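You operate a simulated robot arm through the tools that you are given. There is no shell and no other tool. Be economical: measure what you need, move in short steps, check, and stop when the job is done.

The job below is to be done with a simulated robot arm. You get a single attempt, and the scene is never put back.

Task
Empty the pressure pot and move its mould to the cure board.
Fine: let the pot down to nought with the release key before you free the clamps, then open the lid; shut the lid again at the end.
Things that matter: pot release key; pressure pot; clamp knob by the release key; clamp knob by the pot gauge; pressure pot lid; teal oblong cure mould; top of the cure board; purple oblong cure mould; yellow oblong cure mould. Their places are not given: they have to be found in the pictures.

Only the result counts: the job must be done as asked and must still hold three seconds after the hand-in. Knocking over, shifting, dropping, spilling or breaking anything else fails it. A push-on lid holds only when it is set on centred and level and pressed home; a screw cap is set on level and turned clockwise until tight.

Robot
A 7-joint arm with a two-finger parallel gripper, fixed in place. Base frame: the origin is at the foot of the arm, x ahead of it, y to its left, z up; the work surface is at about z = 860. Units: mm, rad, N and s.
With the tool pointing down near the work surface it reaches from about 300 to 740 mm from the base axis. Its first joint turns from -2.007 to 2.007 rad. Payload 3.91 kg.
The TCP is the grasp point between the finger pads, 30 mm short of the fingertips. In the tool frame z runs along the fingers and y along their closing line. The gripper opens to 110 mm. The fingers are 20 mm wide and 10 mm thick; the gripper's body (48 by 112 mm) begins 55 mm behind the TCP.
Orientation is that of the tool frame in the base frame, as a unit quaternion [x, y, z, w]. With the fingers straight down and closing along the base's y, the tool's x points along the base's -x, its y along +y and its z along -z.

Tools
- The arm moves only by the tool servo_tool. Its argument "targets" is a list of rows, each an object of numbers (a shift or turn left out is 0, a gripper value left out holds the last): "dx", "dy", "dz": the shift along the base's x, y, z in cm; "ax", "ay", "az": the turn, a rotation vector about the base's x, y, z in rad. In form: [{"dx": .., "dy": .., "dz": .., "ax": .., "ay": .., "az": ..}, ...]. A call has 1 to 8 rows; each row is the pose to reach, as a shift and turn from the pose commanded when the call began. "fingers" is the finger opening in cm, from 0 to 11, set as the call begins (left out, the last holds). A row lasts 0.2 s, in which the tool goes at most 50 mm and 0.15 rad; a call with a longer step from one row to the next is refused whole, and so is a gripper value outside its range. A pose out of reach is approached as far as the arm can. The call stops where the force on the tool passes 40 N (or 10 N more than at its start, if that is more) or the arm is blocked; 0.2 s more then pass. Each finger travels about 108 mm/s and halts on what it meets, pressing with about 41 N; the grip force reading is that of the motor and also rises with nothing between the fingers. The clock runs only during rows and for 0.2 s after the last one: add rows that repeat a pose to give the fingers time. The reply holds the time, the measured pose of the TCP, the force on the tool along the base axes, the opening and the grip force, in the units named above and with some noise.
- Cameras (640 x 400 px; columns grow to the right, rows downward): "scene" is fixed at [50.7, 649.8, 1748.7]; the picture's right is [-0.85, -0.53, 0.00], its down [-0.35, 0.56, -0.75] and it looks along [0.40, -0.63, -0.66] (base axes); focal length 278 px, centre (320, 200). "wrist" rides on the gripper at [-36, 0, -57] in the tool frame; the picture's right is [0.00, -1.00, 0.00], its down [0.97, 0.00, -0.24] and it looks along [0.24, 0.00, 0.97] (tool axes); focal length 218 px, centre (320, 200).
- get_image(camera): a new picture of that camera. The clock stands still meanwhile.
- lift_body(by): slides the trunk up (or, below 0, down) by that many mm; the arm rides with it, the base frame stays. It gives what a move gives, with no picture.
- measure_at(camera, pixels): for up to 12 pixels [column, row] of the newest picture of that camera ("zoom" is the newest enlarged one), the place [x, y, z] in the base frame of the surface seen there, good to about 3 mm. The clock stands still meanwhile.
- inspect(camera, box): a new picture of the part [left, top, right, bottom] of that camera's present view, enlarged. The clock stands still meanwhile.
- sign_off(): hands the job in; it is judged then, once.

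Work in short steps. Measure before you move; look again where a grasp or a placing could have gone wrong, and mend it. You have 80 turns and 34 pictures in all, those below and enlarged ones among them. Open the gripper and draw the arm clear of the work before you hand the job in, unless the task says otherwise; then end with one line.

The tools are called after "Call:" as name(argument=value, ...) on one line, values as JSON. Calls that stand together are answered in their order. servo_tool: Moves the arm, as the interface text tells. Its arguments: {"type":"object","properties":{"targets":{"type":"array","items":{"type":"object","properties":{"dx":{"type":"number"},"dy":{"type":"number"},"dz":{"type":"number"},"ax":{"type":"number"},"ay":{"type":"number"},"az":{"type":"number"}}}},"fingers":{"type":"number"}},"required":["targets"]} The other tools are called the same way: lift_body (by) slides the trunk up or down; get_image (camera) takes a picture; measure_at (camera, pixels) gives the place of the surface under pixels of a picture; inspect (camera, box) takes an enlarged picture of a part of a camera's view; sign_off () hands the job in.

At the start:

```text
time_s: 0.0
position: [469.0, 48.8, 1436.6]
tool_rot: [0.0, 1.0, 0.0, 0.0]
wrist_force: [-0.8, 0.5, 0.1]
grip_width: 109.8
grip_force: 0.0
trunk travel left (down, up): [-875.0, 115.0]
```

scene: 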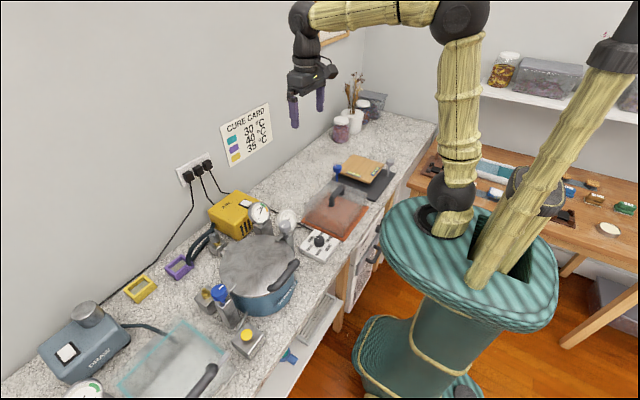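
wrist: 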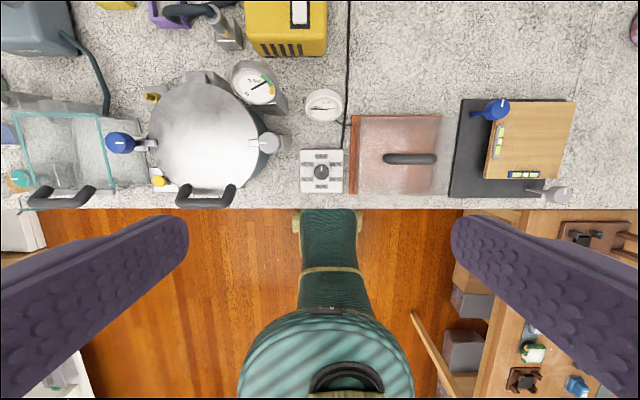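

The pot is near scene (258,270), with blue and grey clamp knobs and a gauge. I'll enlarge the pot area in both cameras.

Call:
inspect(camera="scene", box=[170, 180, 350, 370])

Call:
inspect(camera="wrist", box=[0, 0, 350, 215])

```text
2.11 times, centred on (260, 275) of scene
```

zoom: 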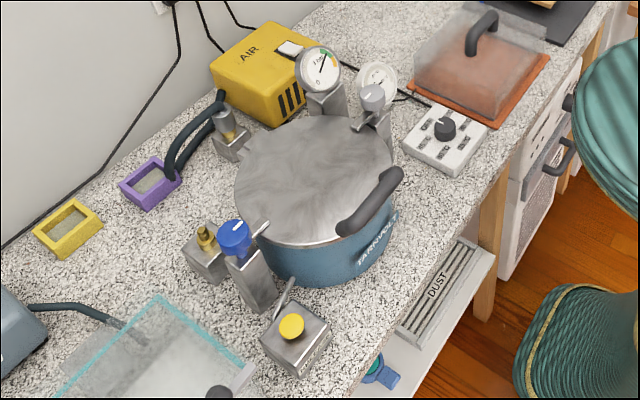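

```text
1.83 times, centred on (175, 108) of wrist
```

zoom: 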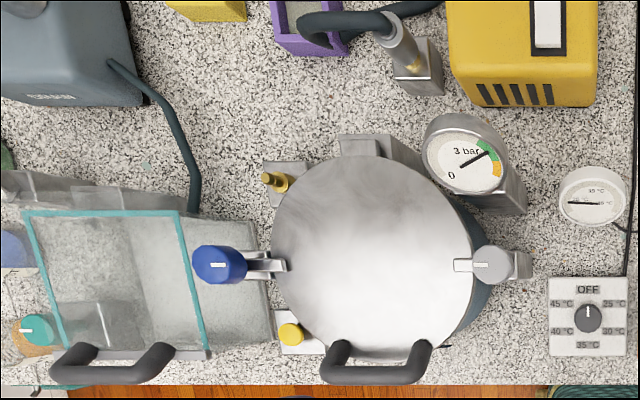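

The blue knob (left) and grey knob (right) sit on either side of the lid, and a yellow key is at the front left. I'll look at the right part of the bench to find the cure board, and measure points in the pot zoom.

Call:
measure_at(camera="zoom", pixels=[[290, 334], [222, 264], [262, 265], [495, 263], [465, 265], [377, 255], [375, 372], [330, 372], [425, 372], [277, 181], [460, 160], [365, 146]])

Call:
inspect(camera="wrist", box=[290, 70, 600, 220])

Call:
inspect(camera="scene", box=[280, 130, 420, 260])

```text
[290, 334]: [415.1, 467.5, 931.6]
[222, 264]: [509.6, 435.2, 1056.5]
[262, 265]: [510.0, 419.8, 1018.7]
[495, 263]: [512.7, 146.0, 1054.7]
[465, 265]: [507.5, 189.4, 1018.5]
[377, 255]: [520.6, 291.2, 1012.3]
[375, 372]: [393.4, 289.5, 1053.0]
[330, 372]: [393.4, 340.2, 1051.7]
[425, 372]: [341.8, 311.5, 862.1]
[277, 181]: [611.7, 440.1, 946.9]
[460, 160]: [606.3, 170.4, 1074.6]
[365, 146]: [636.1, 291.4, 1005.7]
```

```text
2.06 times, centred on (445, 145) of wrist
```

zoom: 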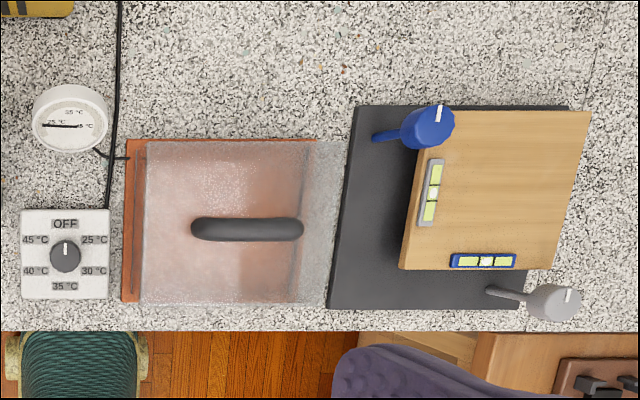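

```text
3.08 times, centred on (350, 195) of scene
```

zoom: 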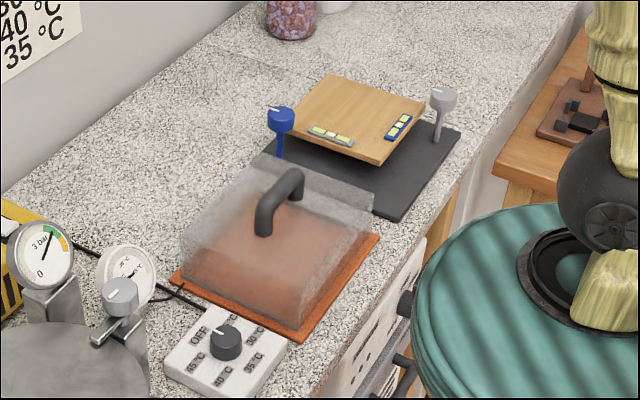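

The wooden board on the dark base, with spirit vials and two levelling knobs, is probably the cure board. I'll check its level by measuring points on it, and the covered plate too.

Call:
measure_at(camera="zoom", pixels=[[330, 82], [415, 106], [382, 156], [295, 125], [350, 115], [331, 135], [400, 128], [400, 205], [278, 200], [300, 325], [280, 122], [443, 98]])

Call:
inspect(camera="scene", box=[325, 145, 395, 190])

```text
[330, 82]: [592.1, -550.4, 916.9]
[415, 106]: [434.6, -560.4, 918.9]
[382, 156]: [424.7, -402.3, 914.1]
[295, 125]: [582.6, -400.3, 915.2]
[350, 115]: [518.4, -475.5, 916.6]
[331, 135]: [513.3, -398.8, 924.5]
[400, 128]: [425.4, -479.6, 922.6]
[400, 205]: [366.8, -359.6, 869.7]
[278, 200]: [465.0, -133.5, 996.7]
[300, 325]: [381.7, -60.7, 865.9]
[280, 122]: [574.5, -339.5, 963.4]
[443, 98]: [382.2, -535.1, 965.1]
```

```text
8.89 times, centred on (360, 168) of scene
```

zoom: 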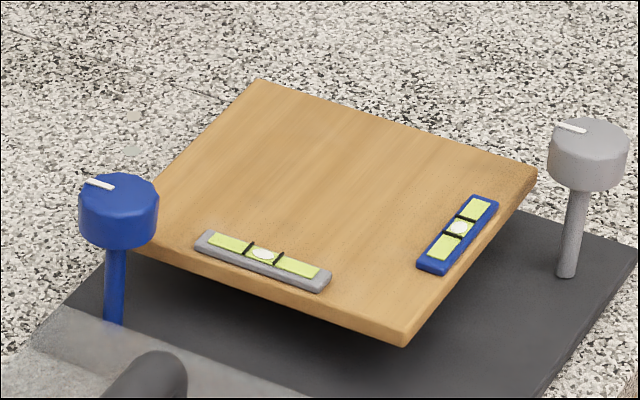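

Both bubbles are centred, and the board top is level at z≈916, spanning x 425–592 and y −560 to −400. Next I move the wrist camera over toward the pot's key for a closer look.

Call:
servo_tool(targets=[{"dy": 4.5}, {"dy": 9, "dz": -1}, {"dy": 13.5, "dz": -3}, {"dy": 18, "dz": -5}, {"dy": 22.5, "dz": -7}, {"dy": 27, "dz": -9}, {"dx": -2, "dy": 31, "dz": -11}, {"dx": -4, "dy": 35, "dz": -13}], fingers=5)

Call:
get_image(camera="wrist")

```text
time_s: 1.8
position: [429.9, 400.3, 1304.2]
tool_rot: [0.0, 1.0, -0.001, 0.001]
wrist_force: [0.6, -0.1, 0.1]
grip_width: 50.2
grip_force: 0.1
trunk travel left (down, up): [-875.0, 115.0]
```

```text
26 pictures are left
```

wrist: 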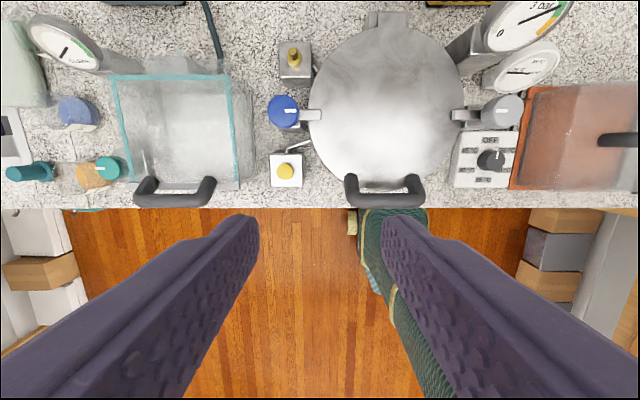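

I'll zoom on the key, knobs and gauge in this view.

Call:
inspect(camera="wrist", box=[250, 20, 400, 215])

Call:
inspect(camera="scene", box=[190, 270, 280, 370])

```text
2.05 times, centred on (325, 118) of wrist
```

zoom: 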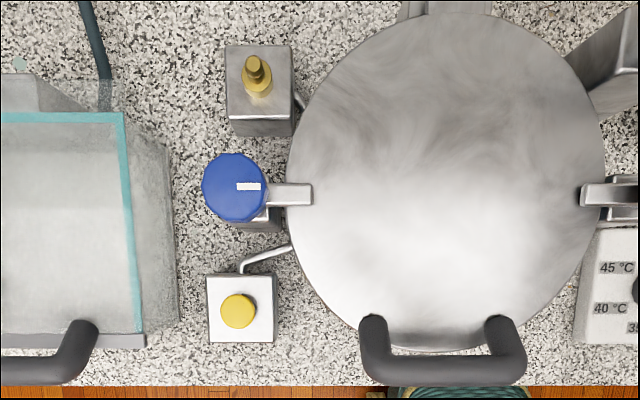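

```text
4.00 times, centred on (235, 320) of scene
```

zoom: 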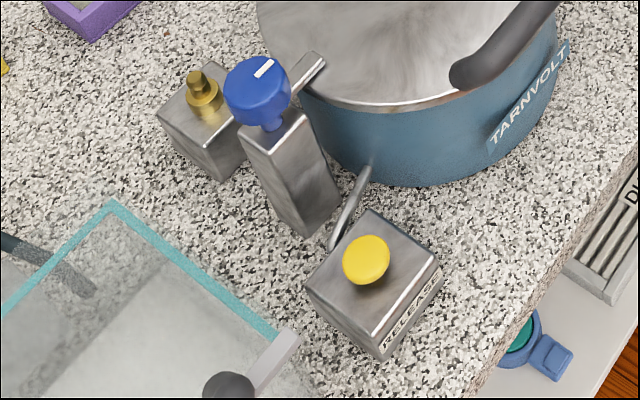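

The box is labelled RELEASE with a yellow push key. I'll measure the key and the blue knob precisely.

Call:
measure_at(camera="zoom", pixels=[[365, 255], [350, 268], [382, 250], [258, 80], [235, 95], [282, 85], [265, 67], [310, 68], [262, 118], [372, 220], [330, 300], [425, 265]])

Call:
measure_at(camera="wrist", pixels=[[285, 170], [293, 172], [277, 171], [285, 163], [285, 178], [283, 110], [270, 110], [296, 110], [283, 96], [502, 110], [490, 110], [515, 110]])

```text
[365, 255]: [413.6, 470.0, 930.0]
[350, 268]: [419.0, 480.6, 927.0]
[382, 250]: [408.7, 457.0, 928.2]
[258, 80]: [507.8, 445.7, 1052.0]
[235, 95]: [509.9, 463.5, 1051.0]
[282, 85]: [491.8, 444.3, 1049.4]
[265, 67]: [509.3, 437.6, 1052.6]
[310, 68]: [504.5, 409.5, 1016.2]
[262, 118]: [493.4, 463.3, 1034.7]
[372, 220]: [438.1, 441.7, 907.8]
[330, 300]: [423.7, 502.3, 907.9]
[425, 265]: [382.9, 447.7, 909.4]
```

```text
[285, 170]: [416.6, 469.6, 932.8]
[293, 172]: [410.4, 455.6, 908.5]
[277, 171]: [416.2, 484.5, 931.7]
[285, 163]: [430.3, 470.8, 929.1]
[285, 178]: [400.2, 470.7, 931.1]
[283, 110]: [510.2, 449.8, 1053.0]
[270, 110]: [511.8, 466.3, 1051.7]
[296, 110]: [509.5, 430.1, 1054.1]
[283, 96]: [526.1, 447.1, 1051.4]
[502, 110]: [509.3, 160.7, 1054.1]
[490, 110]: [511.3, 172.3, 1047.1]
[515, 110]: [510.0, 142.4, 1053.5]
```

The key is centred at (415,470) with its top at z≈931. I close the fingers and come down to just above it.

Call:
servo_tool(targets=[{"dx": -0.7, "dy": 3.5, "dz": -3}, {"dx": -1.5, "dy": 7, "dz": -6}, {"dx": -1.5, "dy": 7, "dz": -11}, {"dx": -1.5, "dy": 7, "dz": -16}, {"dx": -1.5, "dy": 7, "dz": -21}, {"dx": -1.5, "dy": 7, "dz": -26}, {"dx": -1.5, "dy": 7, "dz": -30.5}, {"dx": -1.5, "dy": 7, "dz": -33}], fingers=0)

```text
time_s: 3.6
position: [413.5, 470.2, 975.9]
tool_rot: [0.0, 1.0, 0.0, 0.0]
wrist_force: [-0.2, 0.8, 0.0]
grip_width: 0.1
grip_force: 38.1
trunk travel left (down, up): [-875.0, 115.0]
```

Tip at about z 946, 14 mm above the key. I press down gently and hold.

Call:
servo_tool(targets=[{"dz": -0.8}, {"dz": -1.4}, {"dz": -1.7}, {"dz": -2.0}, {"dz": -2.2}, {"dz": -2.2}, {"dz": -2.2}, {"dz": -2.2}])

Call:
inspect(camera="scene", box=[190, 190, 310, 350])

```text
time_s: 5.4
position: [413.4, 469.1, 954.3]
tool_rot: [0.0, 1.0, 0.0, 0.0]
wrist_force: [1.2, 2.6, 3.7]
grip_width: 0.0
grip_force: 37.8
trunk travel left (down, up): [-875.0, 115.0]
```

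```text
2.50 times, centred on (250, 270) of scene
```

zoom: 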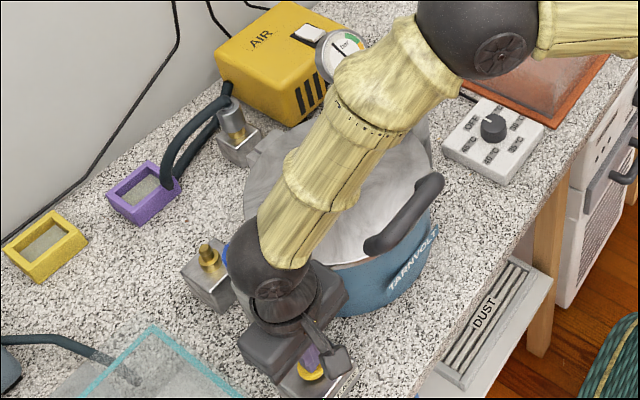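

Contact with 3.7 N: the key is depressed about 7 mm and the needle seems to be falling. I press slightly more, hold, and look at the gauge.

Call:
servo_tool(targets=[{"dz": -0.2}, {"dz": -0.2}, {"dz": -0.2}, {"dz": -0.2}, {"dz": -0.2}, {"dz": -0.2}, {"dz": -0.2}, {"dz": -0.2}])

Call:
servo_tool(targets=[{"dz": 0}, {"dz": 0}, {"dz": 0}, {"dz": 0}, {"dz": 0}, {"dz": 0}, {"dz": 0}, {"dz": 0}])

Call:
inspect(camera="scene", box=[235, 190, 285, 240])

```text
time_s: 7.2
position: [411.8, 469.9, 953.2]
tool_rot: [0.0, 1.0, 0.001, 0.0]
wrist_force: [5.4, 5.9, 17.9]
grip_width: 0.0
grip_force: 37.6
trunk travel left (down, up): [-875.0, 115.0]
```

```text
time_s: 9.0
position: [412.2, 469.4, 953.2]
tool_rot: [0.0, 1.0, 0.001, 0.001]
wrist_force: [5.8, 6.5, 19.5]
grip_width: 0.0
grip_force: 37.7
trunk travel left (down, up): [-875.0, 115.0]
```

```text
8.00 times, centred on (260, 215) of scene
```

zoom: 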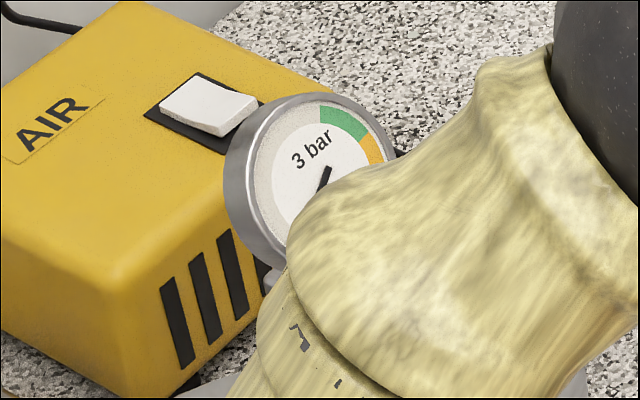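

The needle's short tail points up-right, so the tip is near the 0 side but hidden. I hold a bit more, then rise and view the gauge.

Call:
servo_tool(targets=[{"dz": 0}, {"dz": 0}, {"dz": 0}, {"dz": 0}, {"dz": 0}, {"dz": 0}, {"dz": 0}, {"dz": 0}])

Call:
servo_tool(targets=[{"dz": 0}, {"dz": 0}, {"dz": 0}, {"dz": 0}, {"dz": 0}, {"dz": 0}, {"dz": 0}, {"dz": 0}])

Call:
servo_tool(targets=[{"dz": 2}, {"dz": 6}, {"dz": 11}, {"dz": 16}, {"dx": 1, "dz": 20}, {"dx": 3, "dz": 24}, {"dx": 5, "dy": -1, "dz": 24}, {"dx": 5, "dy": -1, "dz": 24}])

Call:
inspect(camera="wrist", box=[240, 0, 640, 220])

```text
time_s: 10.8
position: [412.1, 469.2, 953.3]
tool_rot: [-0.001, 1.0, 0.001, 0.0]
wrist_force: [4.6, 5.2, 20.0]
grip_width: 0.0
grip_force: 37.8
trunk travel left (down, up): [-875.0, 115.0]
```

```text
time_s: 12.6
position: [413.1, 468.6, 954.0]
tool_rot: [0.0, 1.0, 0.001, 0.0]
wrist_force: [4.9, 4.7, 19.2]
grip_width: 0.1
grip_force: 37.8
trunk travel left (down, up): [-875.0, 115.0]
```

```text
time_s: 14.4
position: [464.6, 459.9, 1190.5]
tool_rot: [-0.001, 1.0, 0.0, 0.0]
wrist_force: [-0.3, 1.2, 0.0]
grip_width: 0.2
grip_force: 37.9
trunk travel left (down, up): [-875.0, 115.0]
```

```text
1.60 times, centred on (440, 110) of wrist
```

zoom: 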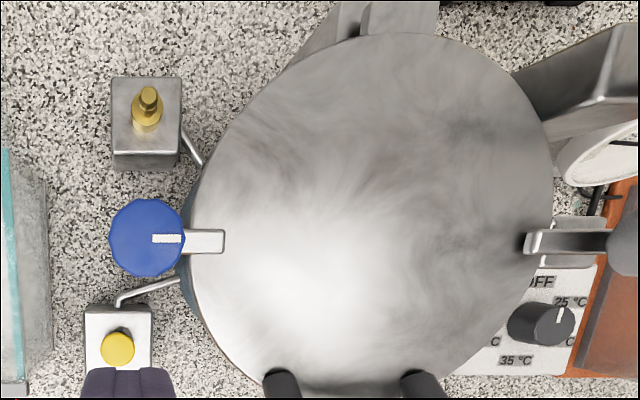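

The gauge is out of the wrist view; I check it from the scene camera.

Call:
inspect(camera="scene", box=[215, 190, 305, 310])

```text
3.33 times, centred on (260, 250) of scene
```

zoom: 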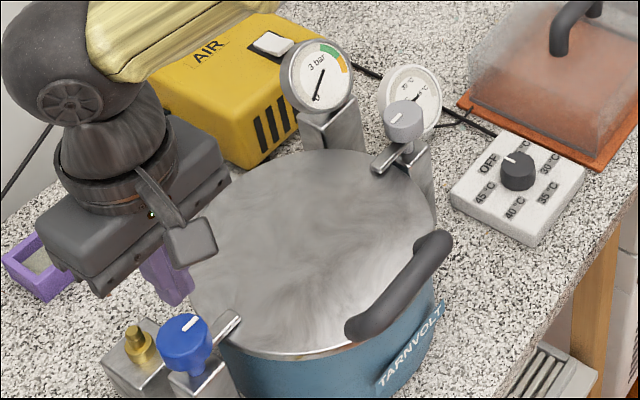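

The gauge reads zero. Now the blue knob at (510,448), top 1053: I turn the tool −0.75 rad, open to 7 cm, and come down around it.

Call:
servo_tool(targets=[{"dx": 2, "dy": -0.6, "az": -0.15}, {"dx": 4.5, "dy": -1.2, "az": -0.3, "dz": -2}, {"dx": 4.5, "dy": -1.2, "az": -0.45, "dz": -4}, {"dx": 4.5, "dy": -1.2, "az": -0.6, "dz": -6}, {"dx": 4.5, "dy": -1.2, "az": -0.75, "dz": -8}, {"dx": 4.5, "dy": -1.2, "az": -0.75, "dz": -10}, {"dx": 4.5, "dy": -1.2, "az": -0.75, "dz": -12}, {"dx": 4.5, "dy": -1.2, "az": -0.75, "dz": -13.7}], fingers=7)

Call:
get_image(camera="wrist")

```text
time_s: 16.2
position: [509.0, 448.5, 1055.3]
tool_rot: [0.367, 0.93, 0.0, -0.001]
wrist_force: [0.1, 0.3, -0.2]
grip_width: 70.2
grip_force: 0.0
trunk travel left (down, up): [-875.0, 115.0]
```

```text
19 pictures are left
```

wrist: 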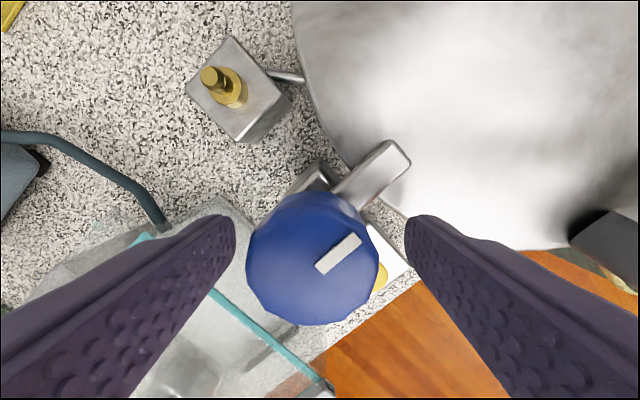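

The knob sits centred between the fingers. I close on it (2 rows), then turn CCW.

Call:
servo_tool(targets=[{"dz": 0}, {"dz": 0}, {"dz": 0}, {"dz": 0}, {"az": 0.12}, {"az": 0.25}, {"az": 0.38}, {"az": 0.5}], fingers=0)

```text
time_s: 18.0
position: [508.6, 449.7, 1054.8]
tool_rot: [0.124, 0.992, 0.0, -0.001]
wrist_force: [12.9, 16.1, 4.2]
grip_width: 40.3
grip_force: 44.3
trunk travel left (down, up): [-875.0, 115.0]
```

Turned 0.5 rad with some side force; I look whether the knob and arm follow.

Call:
inspect(camera="wrist", box=[160, 60, 480, 380])

```text
1.25 times, centred on (320, 220) of wrist
```

zoom: 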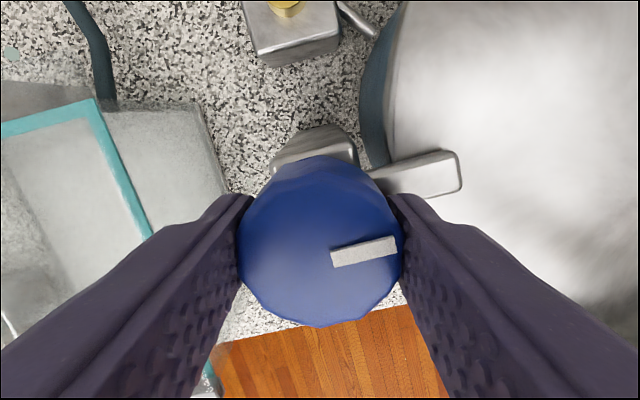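

The mark and arm still point to −y in the base frame, so the knob slipped at a stop. I try clockwise instead.

Call:
servo_tool(targets=[{"az": -0.13}, {"az": -0.26}, {"az": -0.39}, {"az": -0.52}, {"az": -0.65}, {"az": -0.78}, {"az": -0.91}, {"az": -1.04}])

Call:
inspect(camera="wrist", box=[160, 60, 480, 380])

```text
time_s: 19.8
position: [509.7, 450.6, 1053.6]
tool_rot: [0.601, 0.799, 0.0, 0.0]
wrist_force: [13.0, 24.4, 6.8]
grip_width: 40.4
grip_force: 45.3
trunk travel left (down, up): [-875.0, 115.0]
```

```text
1.25 times, centred on (320, 220) of wrist
```

zoom: 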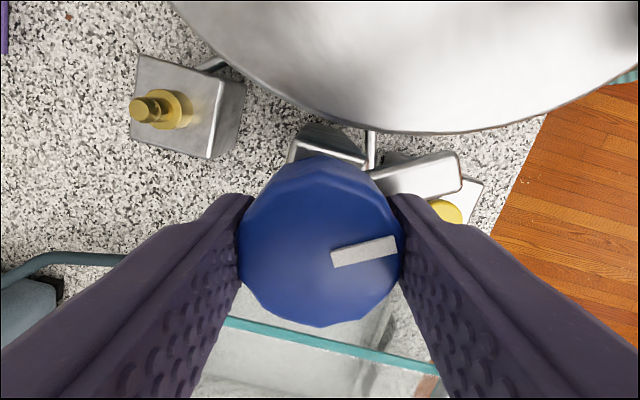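

The knob and its arm followed clockwise and the arm is off the lid (~60°). I turn on to about 90°.

Call:
servo_tool(targets=[{"az": -0.12, "dy": 0.2}, {"az": -0.24, "dy": 0.2}, {"az": -0.36, "dy": 0.2}, {"az": -0.48, "dy": 0.2}, {"az": -0.55, "dy": 0.2}])

Call:
servo_tool(targets=[{"dz": 0}, {"dz": 0}, {"dz": 2}, {"dz": 5}, {"dz": 9}, {"dz": 13}], fingers=7)

Call:
inspect(camera="wrist", box=[160, 60, 480, 380])

```text
time_s: 21.0
position: [510.6, 450.0, 1055.1]
tool_rot: [0.795, 0.606, 0.0, 0.0]
wrist_force: [15.1, 15.4, 9.8]
grip_width: 40.5
grip_force: 44.6
trunk travel left (down, up): [-875.0, 115.0]
```

```text
time_s: 22.4
position: [508.4, 448.6, 1185.7]
tool_rot: [0.795, 0.607, 0.0, 0.0]
wrist_force: [0.4, -0.8, -0.2]
grip_width: 70.1
grip_force: 0.0
trunk travel left (down, up): [-875.0, 115.0]
```

```text
1.25 times, centred on (320, 220) of wrist
```

zoom: 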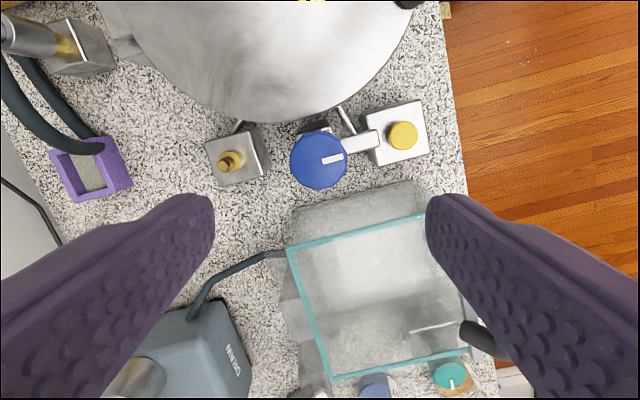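

The blue clamp is freed, its arm pointing to −x. Now I move at height over the grey knob near (510,157), turning the yaw back.

Call:
servo_tool(targets=[{"dy": -3.7, "az": 0.14}, {"dy": -7.4, "az": 0.28}, {"dy": -11.1, "az": 0.42}, {"dy": -14.8, "az": 0.56}, {"dy": -18.5, "az": 0.7}, {"dy": -22, "az": 0.84}, {"dy": -25.5, "az": 0.98}, {"dx": 0.2, "dy": -29.2, "az": 1.09}])

Call:
get_image(camera="wrist")

```text
time_s: 24.2
position: [509.8, 157.3, 1187.3]
tool_rot: [0.364, 0.931, 0.0, -0.001]
wrist_force: [-0.3, 0.3, -0.2]
grip_width: 70.2
grip_force: 0.0
trunk travel left (down, up): [-875.0, 115.0]
```

```text
15 pictures are left
```

wrist: 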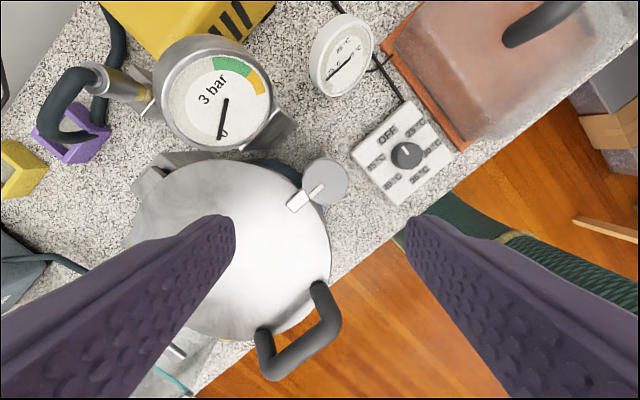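

Call:
measure_at(camera="wrist", pixels=[[325, 181], [312, 170], [340, 192], [340, 168], [322, 197], [298, 202], [205, 60], [225, 45], [310, 160], [285, 120]])

```text
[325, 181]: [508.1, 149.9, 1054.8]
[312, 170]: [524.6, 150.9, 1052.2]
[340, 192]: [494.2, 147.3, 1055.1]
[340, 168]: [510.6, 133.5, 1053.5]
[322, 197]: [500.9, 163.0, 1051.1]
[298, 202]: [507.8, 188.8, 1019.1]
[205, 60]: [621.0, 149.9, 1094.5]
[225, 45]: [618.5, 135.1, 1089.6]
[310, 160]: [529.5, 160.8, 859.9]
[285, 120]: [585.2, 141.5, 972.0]
```

The knob centre is about (509.5,150), and the gauge reads 0. I descend around it.

Call:
servo_tool(targets=[{"dy": -0.4, "dz": -3}, {"dy": -0.7, "dz": -6}, {"dy": -0.7, "dz": -9}, {"dy": -0.7, "dz": -11.5}, {"dy": -0.7, "dz": -13.2}, {"dy": -0.7, "dz": -13.2}])

Call:
servo_tool(targets=[{"dz": 0}, {"dz": 0}, {"dz": 0}, {"az": 0.12}, {"az": 0.25}, {"az": 0.38}, {"az": 0.5}], fingers=0)

Call:
get_image(camera="wrist")

```text
time_s: 25.6
position: [510.1, 150.4, 1053.4]
tool_rot: [0.365, 0.931, 0.0, 0.0]
wrist_force: [0.7, -0.2, 0.4]
grip_width: 70.1
grip_force: 0.0
trunk travel left (down, up): [-875.0, 115.0]
```

```text
time_s: 27.2
position: [510.6, 151.2, 1054.5]
tool_rot: [0.124, 0.992, 0.0, -0.001]
wrist_force: [1.3, -1.6, 2.0]
grip_width: 40.8
grip_force: 45.3
trunk travel left (down, up): [-875.0, 115.0]
```

```text
14 pictures are left
```

wrist: 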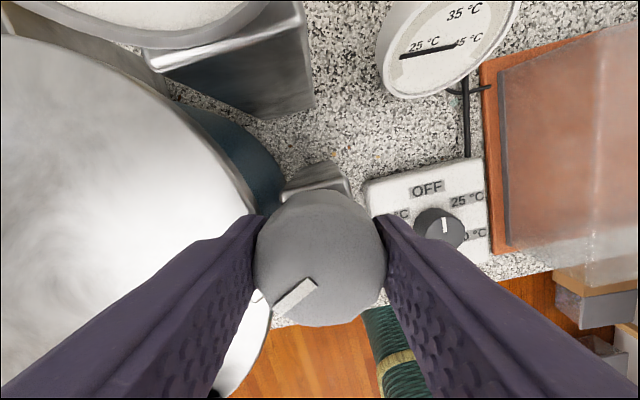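

Counter-clockwise works here: the mark followed. I continue to about 90° in total, then release and rise.

Call:
servo_tool(targets=[{"az": 0.14}, {"az": 0.28}, {"az": 0.42}, {"az": 0.56}, {"az": 0.7}, {"az": 0.84}, {"az": 0.98}, {"az": 1.07}])

Call:
servo_tool(targets=[{"dz": 0}, {"dz": 0}, {"dz": 3}, {"dz": 7}, {"dz": 11}, {"dz": 15}, {"dz": 19}], fingers=7)

Call:
get_image(camera="wrist")

```text
time_s: 29.0
position: [510.6, 149.8, 1053.6]
tool_rot: [-0.4, 0.916, 0.0, 0.0]
wrist_force: [1.0, 1.8, 4.9]
grip_width: 40.9
grip_force: 44.9
trunk travel left (down, up): [-875.0, 115.0]
```

```text
time_s: 30.6
position: [508.1, 149.8, 1244.3]
tool_rot: [-0.399, 0.917, 0.0, 0.0]
wrist_force: [-0.4, 0.0, 0.1]
grip_width: 70.0
grip_force: 0.1
trunk travel left (down, up): [-875.0, 115.0]
```

```text
13 pictures are left
```

wrist: 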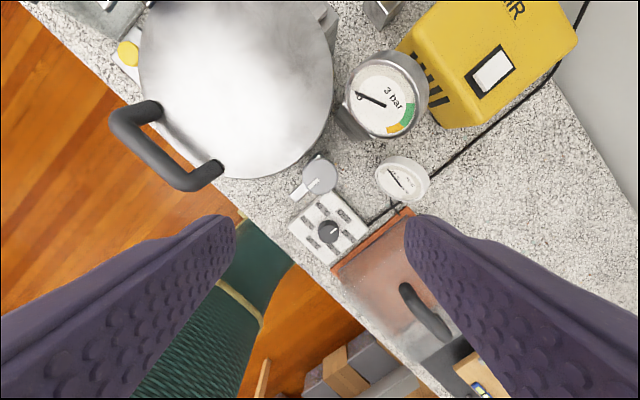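

Both clamps are free. I now measure the lid handle bar, and the hinge at the back.

Call:
measure_at(camera="wrist", pixels=[[120, 120], [145, 152], [175, 180], [190, 183], [150, 108], [210, 168], [140, 135], [160, 155], [170, 175], [330, 20]])

```text
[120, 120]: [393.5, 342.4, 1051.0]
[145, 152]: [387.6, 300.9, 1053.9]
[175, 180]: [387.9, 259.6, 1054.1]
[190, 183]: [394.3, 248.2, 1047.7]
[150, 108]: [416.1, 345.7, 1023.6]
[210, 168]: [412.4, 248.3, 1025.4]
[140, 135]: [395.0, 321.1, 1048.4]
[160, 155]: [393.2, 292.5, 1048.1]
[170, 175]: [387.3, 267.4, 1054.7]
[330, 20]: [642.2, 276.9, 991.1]
```

The handle bar runs along y from 248 to 345 at x≈390, z≈1046, and the hinge is near x≈640, z≈1000. I turn the tool to close along x and move above the bar.

Call:
servo_tool(targets=[{"dx": -2, "dy": 2.5, "az": 0.14}, {"dx": -4, "dy": 5, "az": 0.28}, {"dx": -6, "dy": 7.5, "az": 0.42}, {"dx": -8, "dy": 10, "az": 0.56, "dz": -2}, {"dx": -10, "dy": 12.5, "az": 0.7, "dz": -5}, {"dx": -11.8, "dy": 14.7, "az": 0.748, "dz": -8}, {"dx": -11.8, "dy": 14.7, "az": 0.748, "dz": -12}, {"dx": -11.8, "dy": 14.7, "az": 0.748, "dz": -14}], fingers=6)

Call:
servo_tool(targets=[{"dz": -2}, {"dz": -4}, {"dz": -5.4}, {"dz": -5.4}])

Call:
servo_tool(targets=[{"dz": 0}, {"dz": 0}, {"dz": 0}], fingers=0)

```text
time_s: 32.4
position: [391.8, 297.7, 1103.2]
tool_rot: [-0.707, 0.708, 0.0, 0.0]
wrist_force: [1.0, 0.0, 0.1]
grip_width: 59.8
grip_force: 0.1
trunk travel left (down, up): [-875.0, 115.0]
```

```text
time_s: 33.4
position: [392.4, 295.3, 1049.8]
tool_rot: [-0.706, 0.709, 0.0, -0.001]
wrist_force: [0.2, -0.8, 0.3]
grip_width: 60.1
grip_force: 0.0
trunk travel left (down, up): [-875.0, 115.0]
```

```text
time_s: 34.2
position: [384.9, 296.2, 1050.1]
tool_rot: [0.707, -0.707, 0.0, 0.002]
wrist_force: [-39.0, -0.2, 0.8]
grip_width: 23.8
grip_force: 45.1
trunk travel left (down, up): [-875.0, 115.0]
```

The bar is gripped, 24 mm wide, with its centre near x=385. I relieve the side force and start lifting along the hinge arc, up to about 0.3 rad.

Call:
servo_tool(targets=[{"dx": -0.5}, {"dx": -0.4, "dz": 1.27, "ay": 0.03}, {"dx": 0.05, "dz": 2.53, "ay": 0.05}, {"dx": 0.4, "dz": 3.75, "ay": 0.08}, {"dx": 0.84, "dz": 4.98, "ay": 0.1}, {"dx": 1.3, "dz": 6.2, "ay": 0.13}, {"dx": 1.9, "dz": 7.35, "ay": 0.15}])

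```text
time_s: 35.8
position: [410.3, 296.2, 1124.7]
tool_rot: [-0.704, 0.707, 0.053, -0.052]
wrist_force: [-13.8, -1.7, 3.3]
grip_width: 23.5
grip_force: 44.6
trunk travel left (down, up): [-875.0, 115.0]
```

Little force, so the lid is following. I continue the arc to about 0.7 rad with some tool tilt.

Call:
servo_tool(targets=[{"dx": 1.27, "dz": 2.25, "ay": 0.07}, {"dx": 2.75, "dz": 4.37, "ay": 0.14}, {"dx": 4.44, "dz": 6.32, "ay": 0.2}, {"dx": 6.33, "dz": 8.09, "ay": 0.27}])

Call:
get_image(camera="scene")

```text
time_s: 36.8
position: [473.9, 297.3, 1204.1]
tool_rot: [-0.691, 0.692, 0.148, -0.148]
wrist_force: [-2.7, -2.1, -3.4]
grip_width: 23.3
grip_force: 44.9
trunk travel left (down, up): [-875.0, 115.0]
```

```text
12 pictures are left
```

scene: 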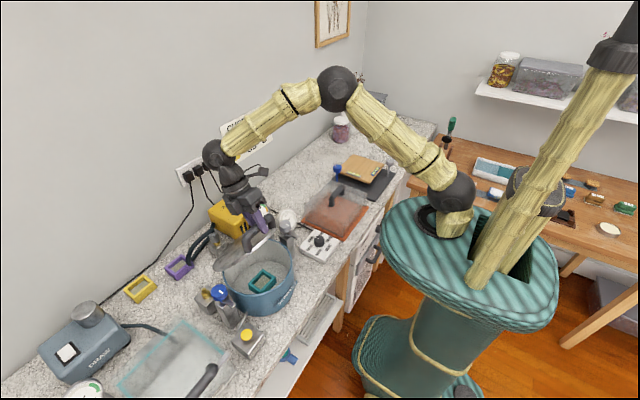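

The lid is rising and the teal mould is visible in the pot at scene (262,281). I continue the arc to about 1.3 rad.

Call:
servo_tool(targets=[{"dx": 2.03, "dz": 1.58, "ay": 0.05}, {"dx": 4.23, "dz": 2.94, "ay": 0.1}, {"dx": 6.54, "dz": 4.09, "ay": 0.1}, {"dx": 8.96, "dz": 5.0, "ay": 0.1}, {"dx": 11.46, "dz": 5.65, "ay": 0.1}, {"dx": 14.02, "dz": 6.05, "ay": 0.1}])

```text
time_s: 38.2
position: [574.4, 296.2, 1259.3]
tool_rot: [0.684, -0.683, -0.181, 0.181]
wrist_force: [-5.6, 4.3, 16.8]
grip_width: 23.4
grip_force: 45.0
out of reach, approached as far as the arm can: row 5, 6
trunk travel left (down, up): [-875.0, 115.0]
```

Out of reach at this tilt, at about 1.15 rad. I bring the tool back to vertical while holding the bar, then advance.

Call:
servo_tool(targets=[{"ay": -0.13}, {"ay": -0.26}, {"ay": -0.39}, {"ay": -0.5}])

```text
time_s: 39.2
position: [575.5, 296.9, 1257.2]
tool_rot: [-0.707, 0.707, 0.005, -0.007]
wrist_force: [-7.9, 4.2, 14.4]
grip_width: 23.6
grip_force: 44.9
trunk travel left (down, up): [-875.0, 115.0]
```

Upright now. I advance toward 1.4 rad.

Call:
servo_tool(targets=[{"dx": 1.2, "dz": 0.3}, {"dx": 2.5, "dz": 0.6}, {"dx": 3.7, "dz": 0.8}, {"dx": 5, "dz": 0.9}, {"dx": 6.2, "dz": 1.0}])

Call:
inspect(camera="scene", box=[190, 130, 320, 330])

```text
time_s: 40.4
position: [639.8, 297.0, 1265.0]
tool_rot: [-0.707, 0.708, 0.007, -0.008]
wrist_force: [-2.3, 3.4, -4.9]
grip_width: 23.8
grip_force: 44.6
trunk travel left (down, up): [-875.0, 115.0]
```

```text
2.00 times, centred on (255, 230) of scene
```

zoom: 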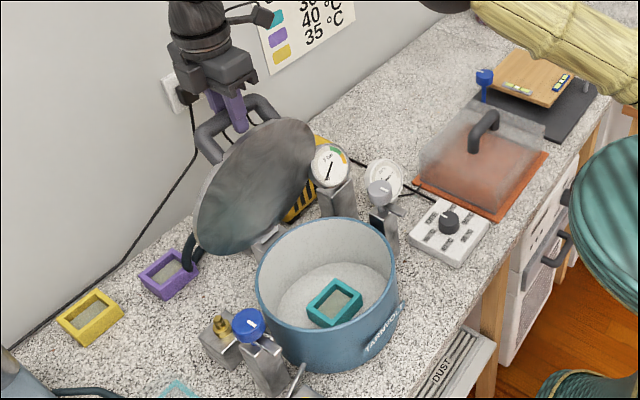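

Working well, at about 1.4 rad and nearly upright. I push on past vertical as far as reach or the stop allows.

Call:
servo_tool(targets=[{"dx": 1.2, "dz": 0}, {"dx": 2.4, "dz": -0.1}, {"dx": 3.6, "dz": -0.2}, {"dx": 4.9, "dz": -0.4}, {"dx": 6.2, "dz": -0.7}, {"dx": 7.4, "dz": -1.0}])

```text
time_s: 41.6
position: [677.4, 293.8, 1261.8]
tool_rot: [0.709, -0.705, -0.013, -0.004]
wrist_force: [0.2, 32.1, 5.4]
grip_width: 23.7
grip_force: 44.8
out of reach, approached as far as the arm can: row 3, 4, 5
trunk travel left (down, up): [-875.0, 115.0]
stopped in row 5: the force on the tool passed its limit (the readings are from after the stop); the commanded pose is now the measured one
```

At about 1.55 rad the arm is at its reach limit. I open the fingers slightly, with the lid still caged, and wait to see whether it stays.

Call:
servo_tool(targets=[{"dz": 0}, {"dz": 0}, {"dz": 0}, {"dz": 0}], fingers=5)

Call:
get_image(camera="wrist")

```text
time_s: 42.6
position: [679.4, 286.1, 1260.4]
tool_rot: [-0.707, 0.707, 0.009, 0.001]
wrist_force: [1.5, 0.1, -0.9]
grip_width: 50.2
grip_force: 0.0
trunk travel left (down, up): [-875.0, 115.0]
```

```text
10 pictures are left
```

wrist: 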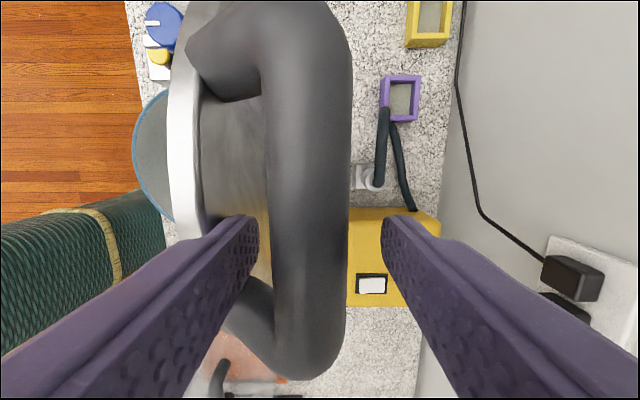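

The lid stands free, its bar at wrist px ~310 between the open fingers with no contact. I raise the trunk to lift straight out.

Call:
lift_body(by=80)

Call:
servo_tool(targets=[{"dx": -3}, {"dx": -7}, {"dx": -12}, {"dx": -17}, {"dx": -20}])

Call:
get_image(camera="wrist")

```text
time_s: 43.8
position: [676.3, 285.3, 1342.4]
tool_rot: [-0.707, 0.707, 0.01, 0.0]
wrist_force: [0.0, -0.6, 1.0]
grip_width: 50.1
grip_force: 0.2
trunk travel left (down, up): [-955.0, 35.0]
```

```text
time_s: 45.0
position: [476.3, 285.9, 1342.7]
tool_rot: [-0.707, 0.707, 0.009, 0.002]
wrist_force: [-0.2, 0.3, 0.8]
grip_width: 49.7
grip_force: 0.0
trunk travel left (down, up): [-955.0, 35.0]
```

```text
9 pictures are left
```

wrist: 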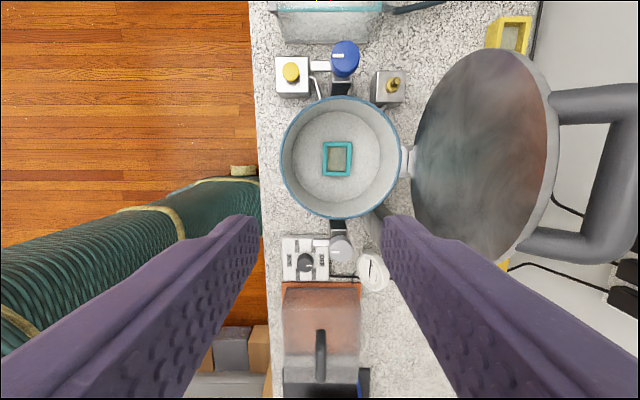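

The lid stays open, and the teal mould is in the pot at wrist (337,159). I measure it and the pot rim.

Call:
measure_at(camera="wrist", pixels=[[325, 144], [350, 144], [349, 175], [325, 175], [337, 143], [337, 176], [325, 160], [350, 160], [338, 158], [300, 158], [282, 155], [398, 155]])

Call:
inspect(camera="wrist", box=[270, 90, 410, 230])

```text
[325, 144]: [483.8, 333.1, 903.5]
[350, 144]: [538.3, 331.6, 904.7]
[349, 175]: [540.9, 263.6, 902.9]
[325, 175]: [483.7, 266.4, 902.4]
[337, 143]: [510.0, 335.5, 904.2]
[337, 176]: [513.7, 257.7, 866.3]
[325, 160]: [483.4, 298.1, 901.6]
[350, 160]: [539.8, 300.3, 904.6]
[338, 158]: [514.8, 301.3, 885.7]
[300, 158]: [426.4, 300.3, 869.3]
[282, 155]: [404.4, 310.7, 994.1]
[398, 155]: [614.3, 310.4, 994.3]
```

```text
2.86 times, centred on (340, 160) of wrist
```

zoom: 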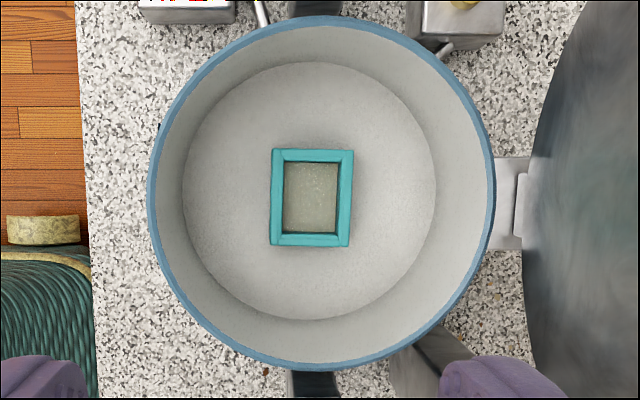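

The mould spans x 480–543 and y 260–336, z 868–904, centred at (511.5,299). I go above it, opened to 9 cm, and lower the trunk back.

Call:
servo_tool(targets=[{"dx": 1.8, "dy": 0.7}, {"dx": 3.5, "dy": 1.3}, {"dx": 3.5, "dy": 1.3}], fingers=9)

Call:
lift_body(by=-80)

Call:
servo_tool(targets=[{"dz": -4.5}, {"dz": -9}, {"dz": -13.5}, {"dz": -18}, {"dz": -22}, {"dz": -26}, {"dz": -30}, {"dz": -31}])

```text
time_s: 45.8
position: [512.2, 298.1, 1341.4]
tool_rot: [-0.706, 0.708, 0.009, 0.001]
wrist_force: [0.7, 0.0, -0.2]
grip_width: 90.0
grip_force: 0.1
trunk travel left (down, up): [-955.0, 35.0]
```

```text
time_s: 46.9
position: [512.8, 298.0, 1262.7]
tool_rot: [0.707, -0.707, -0.01, -0.001]
wrist_force: [0.6, -0.4, 0.0]
grip_width: 90.1
grip_force: 0.0
trunk travel left (down, up): [-875.0, 115.0]
```

```text
time_s: 48.7
position: [511.7, 299.4, 951.0]
tool_rot: [0.707, -0.707, -0.01, -0.002]
wrist_force: [-0.9, -0.6, 0.0]
grip_width: 89.6
grip_force: 0.0
trunk travel left (down, up): [-875.0, 115.0]
```

In position above the mould with no contact. I correct the slight tilt and go down to TCP z≈904.

Call:
servo_tool(targets=[{"dz": -1.5, "ax": -0.0155, "ay": -0.011}, {"dz": -3, "ax": -0.0155, "ay": -0.011}, {"dz": -4.6, "ax": -0.0155, "ay": -0.011}, {"dz": -4.6, "ax": -0.0155, "ay": -0.011}])

Call:
servo_tool(targets=[{"dz": 0}, {"dz": 0}, {"dz": 0}], fingers=5)

```text
time_s: 49.7
position: [513.1, 298.2, 906.3]
tool_rot: [-0.707, 0.707, 0.0, 0.0]
wrist_force: [-1.6, -0.4, -0.4]
grip_width: 90.0
grip_force: 0.1
trunk travel left (down, up): [-875.0, 115.0]
```

```text
time_s: 50.5
position: [512.6, 298.6, 906.4]
tool_rot: [0.708, -0.707, 0.0, 0.0]
wrist_force: [0.5, -0.3, 0.5]
grip_width: 63.9
grip_force: 41.3
trunk travel left (down, up): [-875.0, 115.0]
```

Gripped at 64 mm. I lift straight up out of the pot.

Call:
servo_tool(targets=[{"dz": 1}, {"dz": 4}, {"dz": 7.5}, {"dz": 11}, {"dz": 14.5}, {"dz": 18}, {"dz": 21.5}, {"dz": 24}])

Call:
inspect(camera="scene", box=[180, 150, 400, 330])

```text
time_s: 52.3
position: [513.1, 298.6, 1146.9]
tool_rot: [0.708, -0.707, -0.001, 0.001]
wrist_force: [-1.1, 0.6, -0.3]
grip_width: 50.0
grip_force: 0.1
trunk travel left (down, up): [-875.0, 115.0]
```

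```text
2.22 times, centred on (290, 240) of scene
```

zoom: 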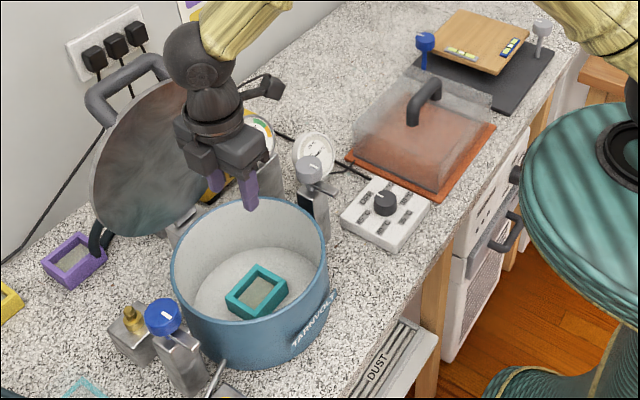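

The mould slipped out and still sits upright in the pot. I measure where it lies now from the scene zoom.

Call:
measure_at(camera="zoom", pixels=[[259, 266], [285, 283], [249, 306], [229, 292], [272, 275], [237, 300], [268, 295], [244, 279], [257, 290], [262, 304]])

```text
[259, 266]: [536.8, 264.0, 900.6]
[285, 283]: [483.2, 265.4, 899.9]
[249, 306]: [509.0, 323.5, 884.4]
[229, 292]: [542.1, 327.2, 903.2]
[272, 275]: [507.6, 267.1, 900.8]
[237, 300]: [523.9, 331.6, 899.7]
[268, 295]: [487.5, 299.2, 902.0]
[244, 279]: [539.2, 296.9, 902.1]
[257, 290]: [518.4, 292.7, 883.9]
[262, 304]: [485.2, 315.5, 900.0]
```

It is essentially unmoved, centred at about (512,298), so it slipped at the very start of the lift. I'll grip deeper (TCP ~901) with full closing and lift slowly.

Call:
servo_tool(targets=[{"dz": -4}, {"dz": -8}, {"dz": -12}, {"dz": -16}, {"dz": -20}, {"dz": -23}, {"dz": -24.4}, {"dz": -24.5}], fingers=9)

Call:
servo_tool(targets=[{"dz": -0.2}, {"dz": -0.2}])

Call:
servo_tool(targets=[{"dz": 0}, {"dz": 0}, {"dz": 0}, {"dz": 0}, {"dz": 0}], fingers=0)

Call:
servo_tool(targets=[{"dz": 0.2}, {"dz": 0.4}, {"dz": 0.6}, {"dz": 0.9}, {"dz": 1.2}])

```text
time_s: 54.1
position: [512.0, 297.7, 901.0]
tool_rot: [-0.707, 0.707, 0.0, 0.001]
wrist_force: [0.2, 0.4, -0.7]
grip_width: 90.3
grip_force: 0.1
trunk travel left (down, up): [-875.0, 115.0]
```

```text
time_s: 54.7
position: [514.0, 299.0, 899.5]
tool_rot: [0.708, -0.707, 0.0, 0.0]
wrist_force: [0.8, 0.7, -0.7]
grip_width: 90.3
grip_force: 0.1
trunk travel left (down, up): [-875.0, 115.0]
```

```text
time_s: 55.9
position: [513.2, 299.0, 899.2]
tool_rot: [0.707, -0.707, 0.0, 0.0]
wrist_force: [0.9, -0.2, 0.1]
grip_width: 63.6
grip_force: 41.0
trunk travel left (down, up): [-875.0, 115.0]
```

```text
time_s: 57.1
position: [513.7, 298.4, 910.9]
tool_rot: [0.707, -0.707, -0.001, -0.001]
wrist_force: [0.1, 0.3, -0.8]
grip_width: 63.7
grip_force: 41.0
trunk travel left (down, up): [-875.0, 115.0]
```

Still holding at 63.7. I lift slowly further and check the width.

Call:
servo_tool(targets=[{"dz": 0.4}, {"dz": 0.8}, {"dz": 1.2}, {"dz": 1.6}, {"dz": 2.0}, {"dz": 2.5}, {"dz": 3.0}])

```text
time_s: 58.7
position: [512.5, 299.5, 941.2]
tool_rot: [-0.707, 0.707, 0.001, 0.0]
wrist_force: [0.2, 0.4, -1.3]
grip_width: 63.6
grip_force: 40.7
trunk travel left (down, up): [-875.0, 115.0]
```

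The tips are now above where the mould top was and the width holds, so the mould is lifted. I continue up smoothly.

Call:
servo_tool(targets=[{"dz": 1}, {"dz": 3}, {"dz": 5.5}, {"dz": 8}, {"dz": 10.5}, {"dz": 13}, {"dz": 15.5}, {"dz": 17}])

Call:
servo_tool(targets=[{"dz": 1}, {"dz": 2.5}, {"dz": 3.5}, {"dz": 4}])

```text
time_s: 60.5
position: [511.9, 296.9, 1111.1]
tool_rot: [-0.707, 0.707, 0.0, 0.0]
wrist_force: [0.9, -0.3, -1.3]
grip_width: 63.5
grip_force: 41.1
trunk travel left (down, up): [-875.0, 115.0]
```

```text
time_s: 61.5
position: [513.0, 298.3, 1150.7]
tool_rot: [-0.707, 0.707, 0.001, 0.0]
wrist_force: [0.0, -0.5, -1.0]
grip_width: 63.6
grip_force: 40.7
trunk travel left (down, up): [-875.0, 115.0]
```

Held at z 1150. I now carry it level along −y toward the board.

Call:
servo_tool(targets=[{"dy": -1}, {"dy": -3}, {"dy": -6}, {"dy": -9.5}, {"dy": -13}, {"dy": -16.5}, {"dy": -20}, {"dy": -23.5}])

Call:
servo_tool(targets=[{"dy": -2}, {"dy": -5}, {"dy": -8.5}, {"dy": -12}, {"dy": -15.5}, {"dy": -19}, {"dy": -22.5}, {"dy": -26}])

Call:
servo_tool(targets=[{"dy": -2}, {"dy": -5}, {"dy": -8.5}, {"dy": -12}, {"dy": -15.5}, {"dy": -19}, {"dy": -22.5}, {"dy": -25}])

```text
time_s: 63.3
position: [514.8, 60.7, 1150.4]
tool_rot: [0.707, -0.707, -0.001, 0.0]
wrist_force: [-0.4, -0.5, -1.6]
grip_width: 63.9
grip_force: 40.8
trunk travel left (down, up): [-875.0, 115.0]
```

```text
time_s: 65.1
position: [513.1, -198.0, 1150.4]
tool_rot: [-0.707, 0.708, 0.001, 0.001]
wrist_force: [-1.4, 0.6, -1.5]
grip_width: 63.6
grip_force: 41.1
trunk travel left (down, up): [-875.0, 115.0]
```

```text
time_s: 66.9
position: [512.6, -446.1, 1150.4]
tool_rot: [-0.707, 0.707, 0.001, 0.0]
wrist_force: [0.1, -0.2, -1.7]
grip_width: 63.8
grip_force: 40.7
trunk travel left (down, up): [-875.0, 115.0]
```

Still held at 63.8. I finish the shift to y −485 and lower toward the board.

Call:
servo_tool(targets=[{"dy": -1.5, "dz": -0.5}, {"dy": -3, "dz": -2.5}, {"dy": -3.9, "dz": -5}, {"dy": -3.9, "dz": -8}, {"dy": -3.9, "dz": -11}, {"dy": -3.9, "dz": -14}, {"dy": -3.9, "dz": -16.5}, {"dy": -3.9, "dz": -18}])

Call:
get_image(camera="wrist")

```text
time_s: 68.7
position: [513.1, -484.6, 970.0]
tool_rot: [-0.707, 0.707, 0.0, 0.0]
wrist_force: [-0.3, -0.6, -1.2]
grip_width: 63.8
grip_force: 41.2
trunk travel left (down, up): [-875.0, 115.0]
```

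```text
6 pictures are left
```

wrist: 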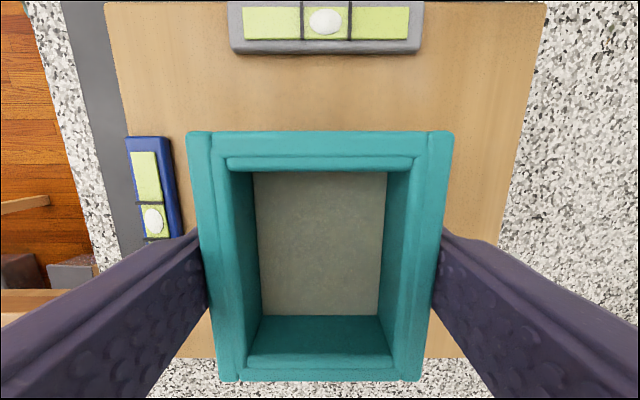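

The mould hangs level above the board, clear of both vials. I check heights before lowering.

Call:
measure_at(camera="wrist", pixels=[[320, 140], [200, 200], [440, 200], [320, 375], [155, 150], [320, 50], [180, 100], [480, 120], [480, 200], [110, 10], [540, 10]])

```text
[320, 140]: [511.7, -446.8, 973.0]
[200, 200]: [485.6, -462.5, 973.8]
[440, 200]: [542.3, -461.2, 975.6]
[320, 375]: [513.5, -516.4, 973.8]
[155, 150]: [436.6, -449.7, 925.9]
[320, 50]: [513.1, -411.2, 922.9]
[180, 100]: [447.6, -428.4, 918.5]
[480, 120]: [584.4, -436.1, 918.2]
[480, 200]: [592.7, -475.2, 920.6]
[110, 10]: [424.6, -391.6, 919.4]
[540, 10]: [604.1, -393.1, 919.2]
```

Rim z≈974, so the bottom is at ~937 and the board at ~918. I lower 1.4 cm, then creep until touch.

Call:
servo_tool(targets=[{"dz": -0.5}, {"dz": -1.0}, {"dz": -1.4}, {"dz": -1.5}, {"dz": -1.6}, {"dz": -1.7}, {"dz": -1.75}, {"dz": -1.75}])

```text
time_s: 70.5
position: [512.8, -484.9, 952.8]
tool_rot: [-0.707, 0.707, 0.0, -0.001]
wrist_force: [0.4, -0.7, -1.1]
grip_width: 63.4
grip_force: 40.6
trunk travel left (down, up): [-875.0, 115.0]
```

No contact yet; I creep on by 1 mm steps.

Call:
servo_tool(targets=[{"dz": -0.08}, {"dz": -0.08}, {"dz": -0.16}, {"dz": -0.16}])

Call:
servo_tool(targets=[{"dz": -0.08}, {"dz": -0.08}])

```text
time_s: 71.5
position: [512.5, -485.4, 951.1]
tool_rot: [-0.707, 0.707, -0.001, 0.001]
wrist_force: [-0.8, 1.0, -1.6]
grip_width: 63.6
grip_force: 41.4
trunk travel left (down, up): [-875.0, 115.0]
```

```text
time_s: 72.1
position: [512.6, -485.8, 950.8]
tool_rot: [0.707, -0.707, 0.0, 0.0]
wrist_force: [0.8, 0.2, -1.3]
grip_width: 63.8
grip_force: 41.1
trunk travel left (down, up): [-875.0, 115.0]
```

Call:
servo_tool(targets=[{"dz": -0.06}, {"dz": -0.06}, {"dz": -0.06}])

Call:
servo_tool(targets=[{"dz": -0.06}, {"dz": -0.06}, {"dz": -0.06}])

```text
time_s: 72.9
position: [512.5, -485.4, 950.5]
tool_rot: [0.707, -0.707, 0.0, 0.0]
wrist_force: [-0.1, 0.5, -0.8]
grip_width: 63.9
grip_force: 41.1
trunk travel left (down, up): [-875.0, 115.0]
```

```text
time_s: 73.7
position: [512.7, -486.0, 949.6]
tool_rot: [0.707, -0.707, 0.0, 0.0]
wrist_force: [1.2, 0.6, -1.6]
grip_width: 63.6
grip_force: 41.1
trunk travel left (down, up): [-875.0, 115.0]
```

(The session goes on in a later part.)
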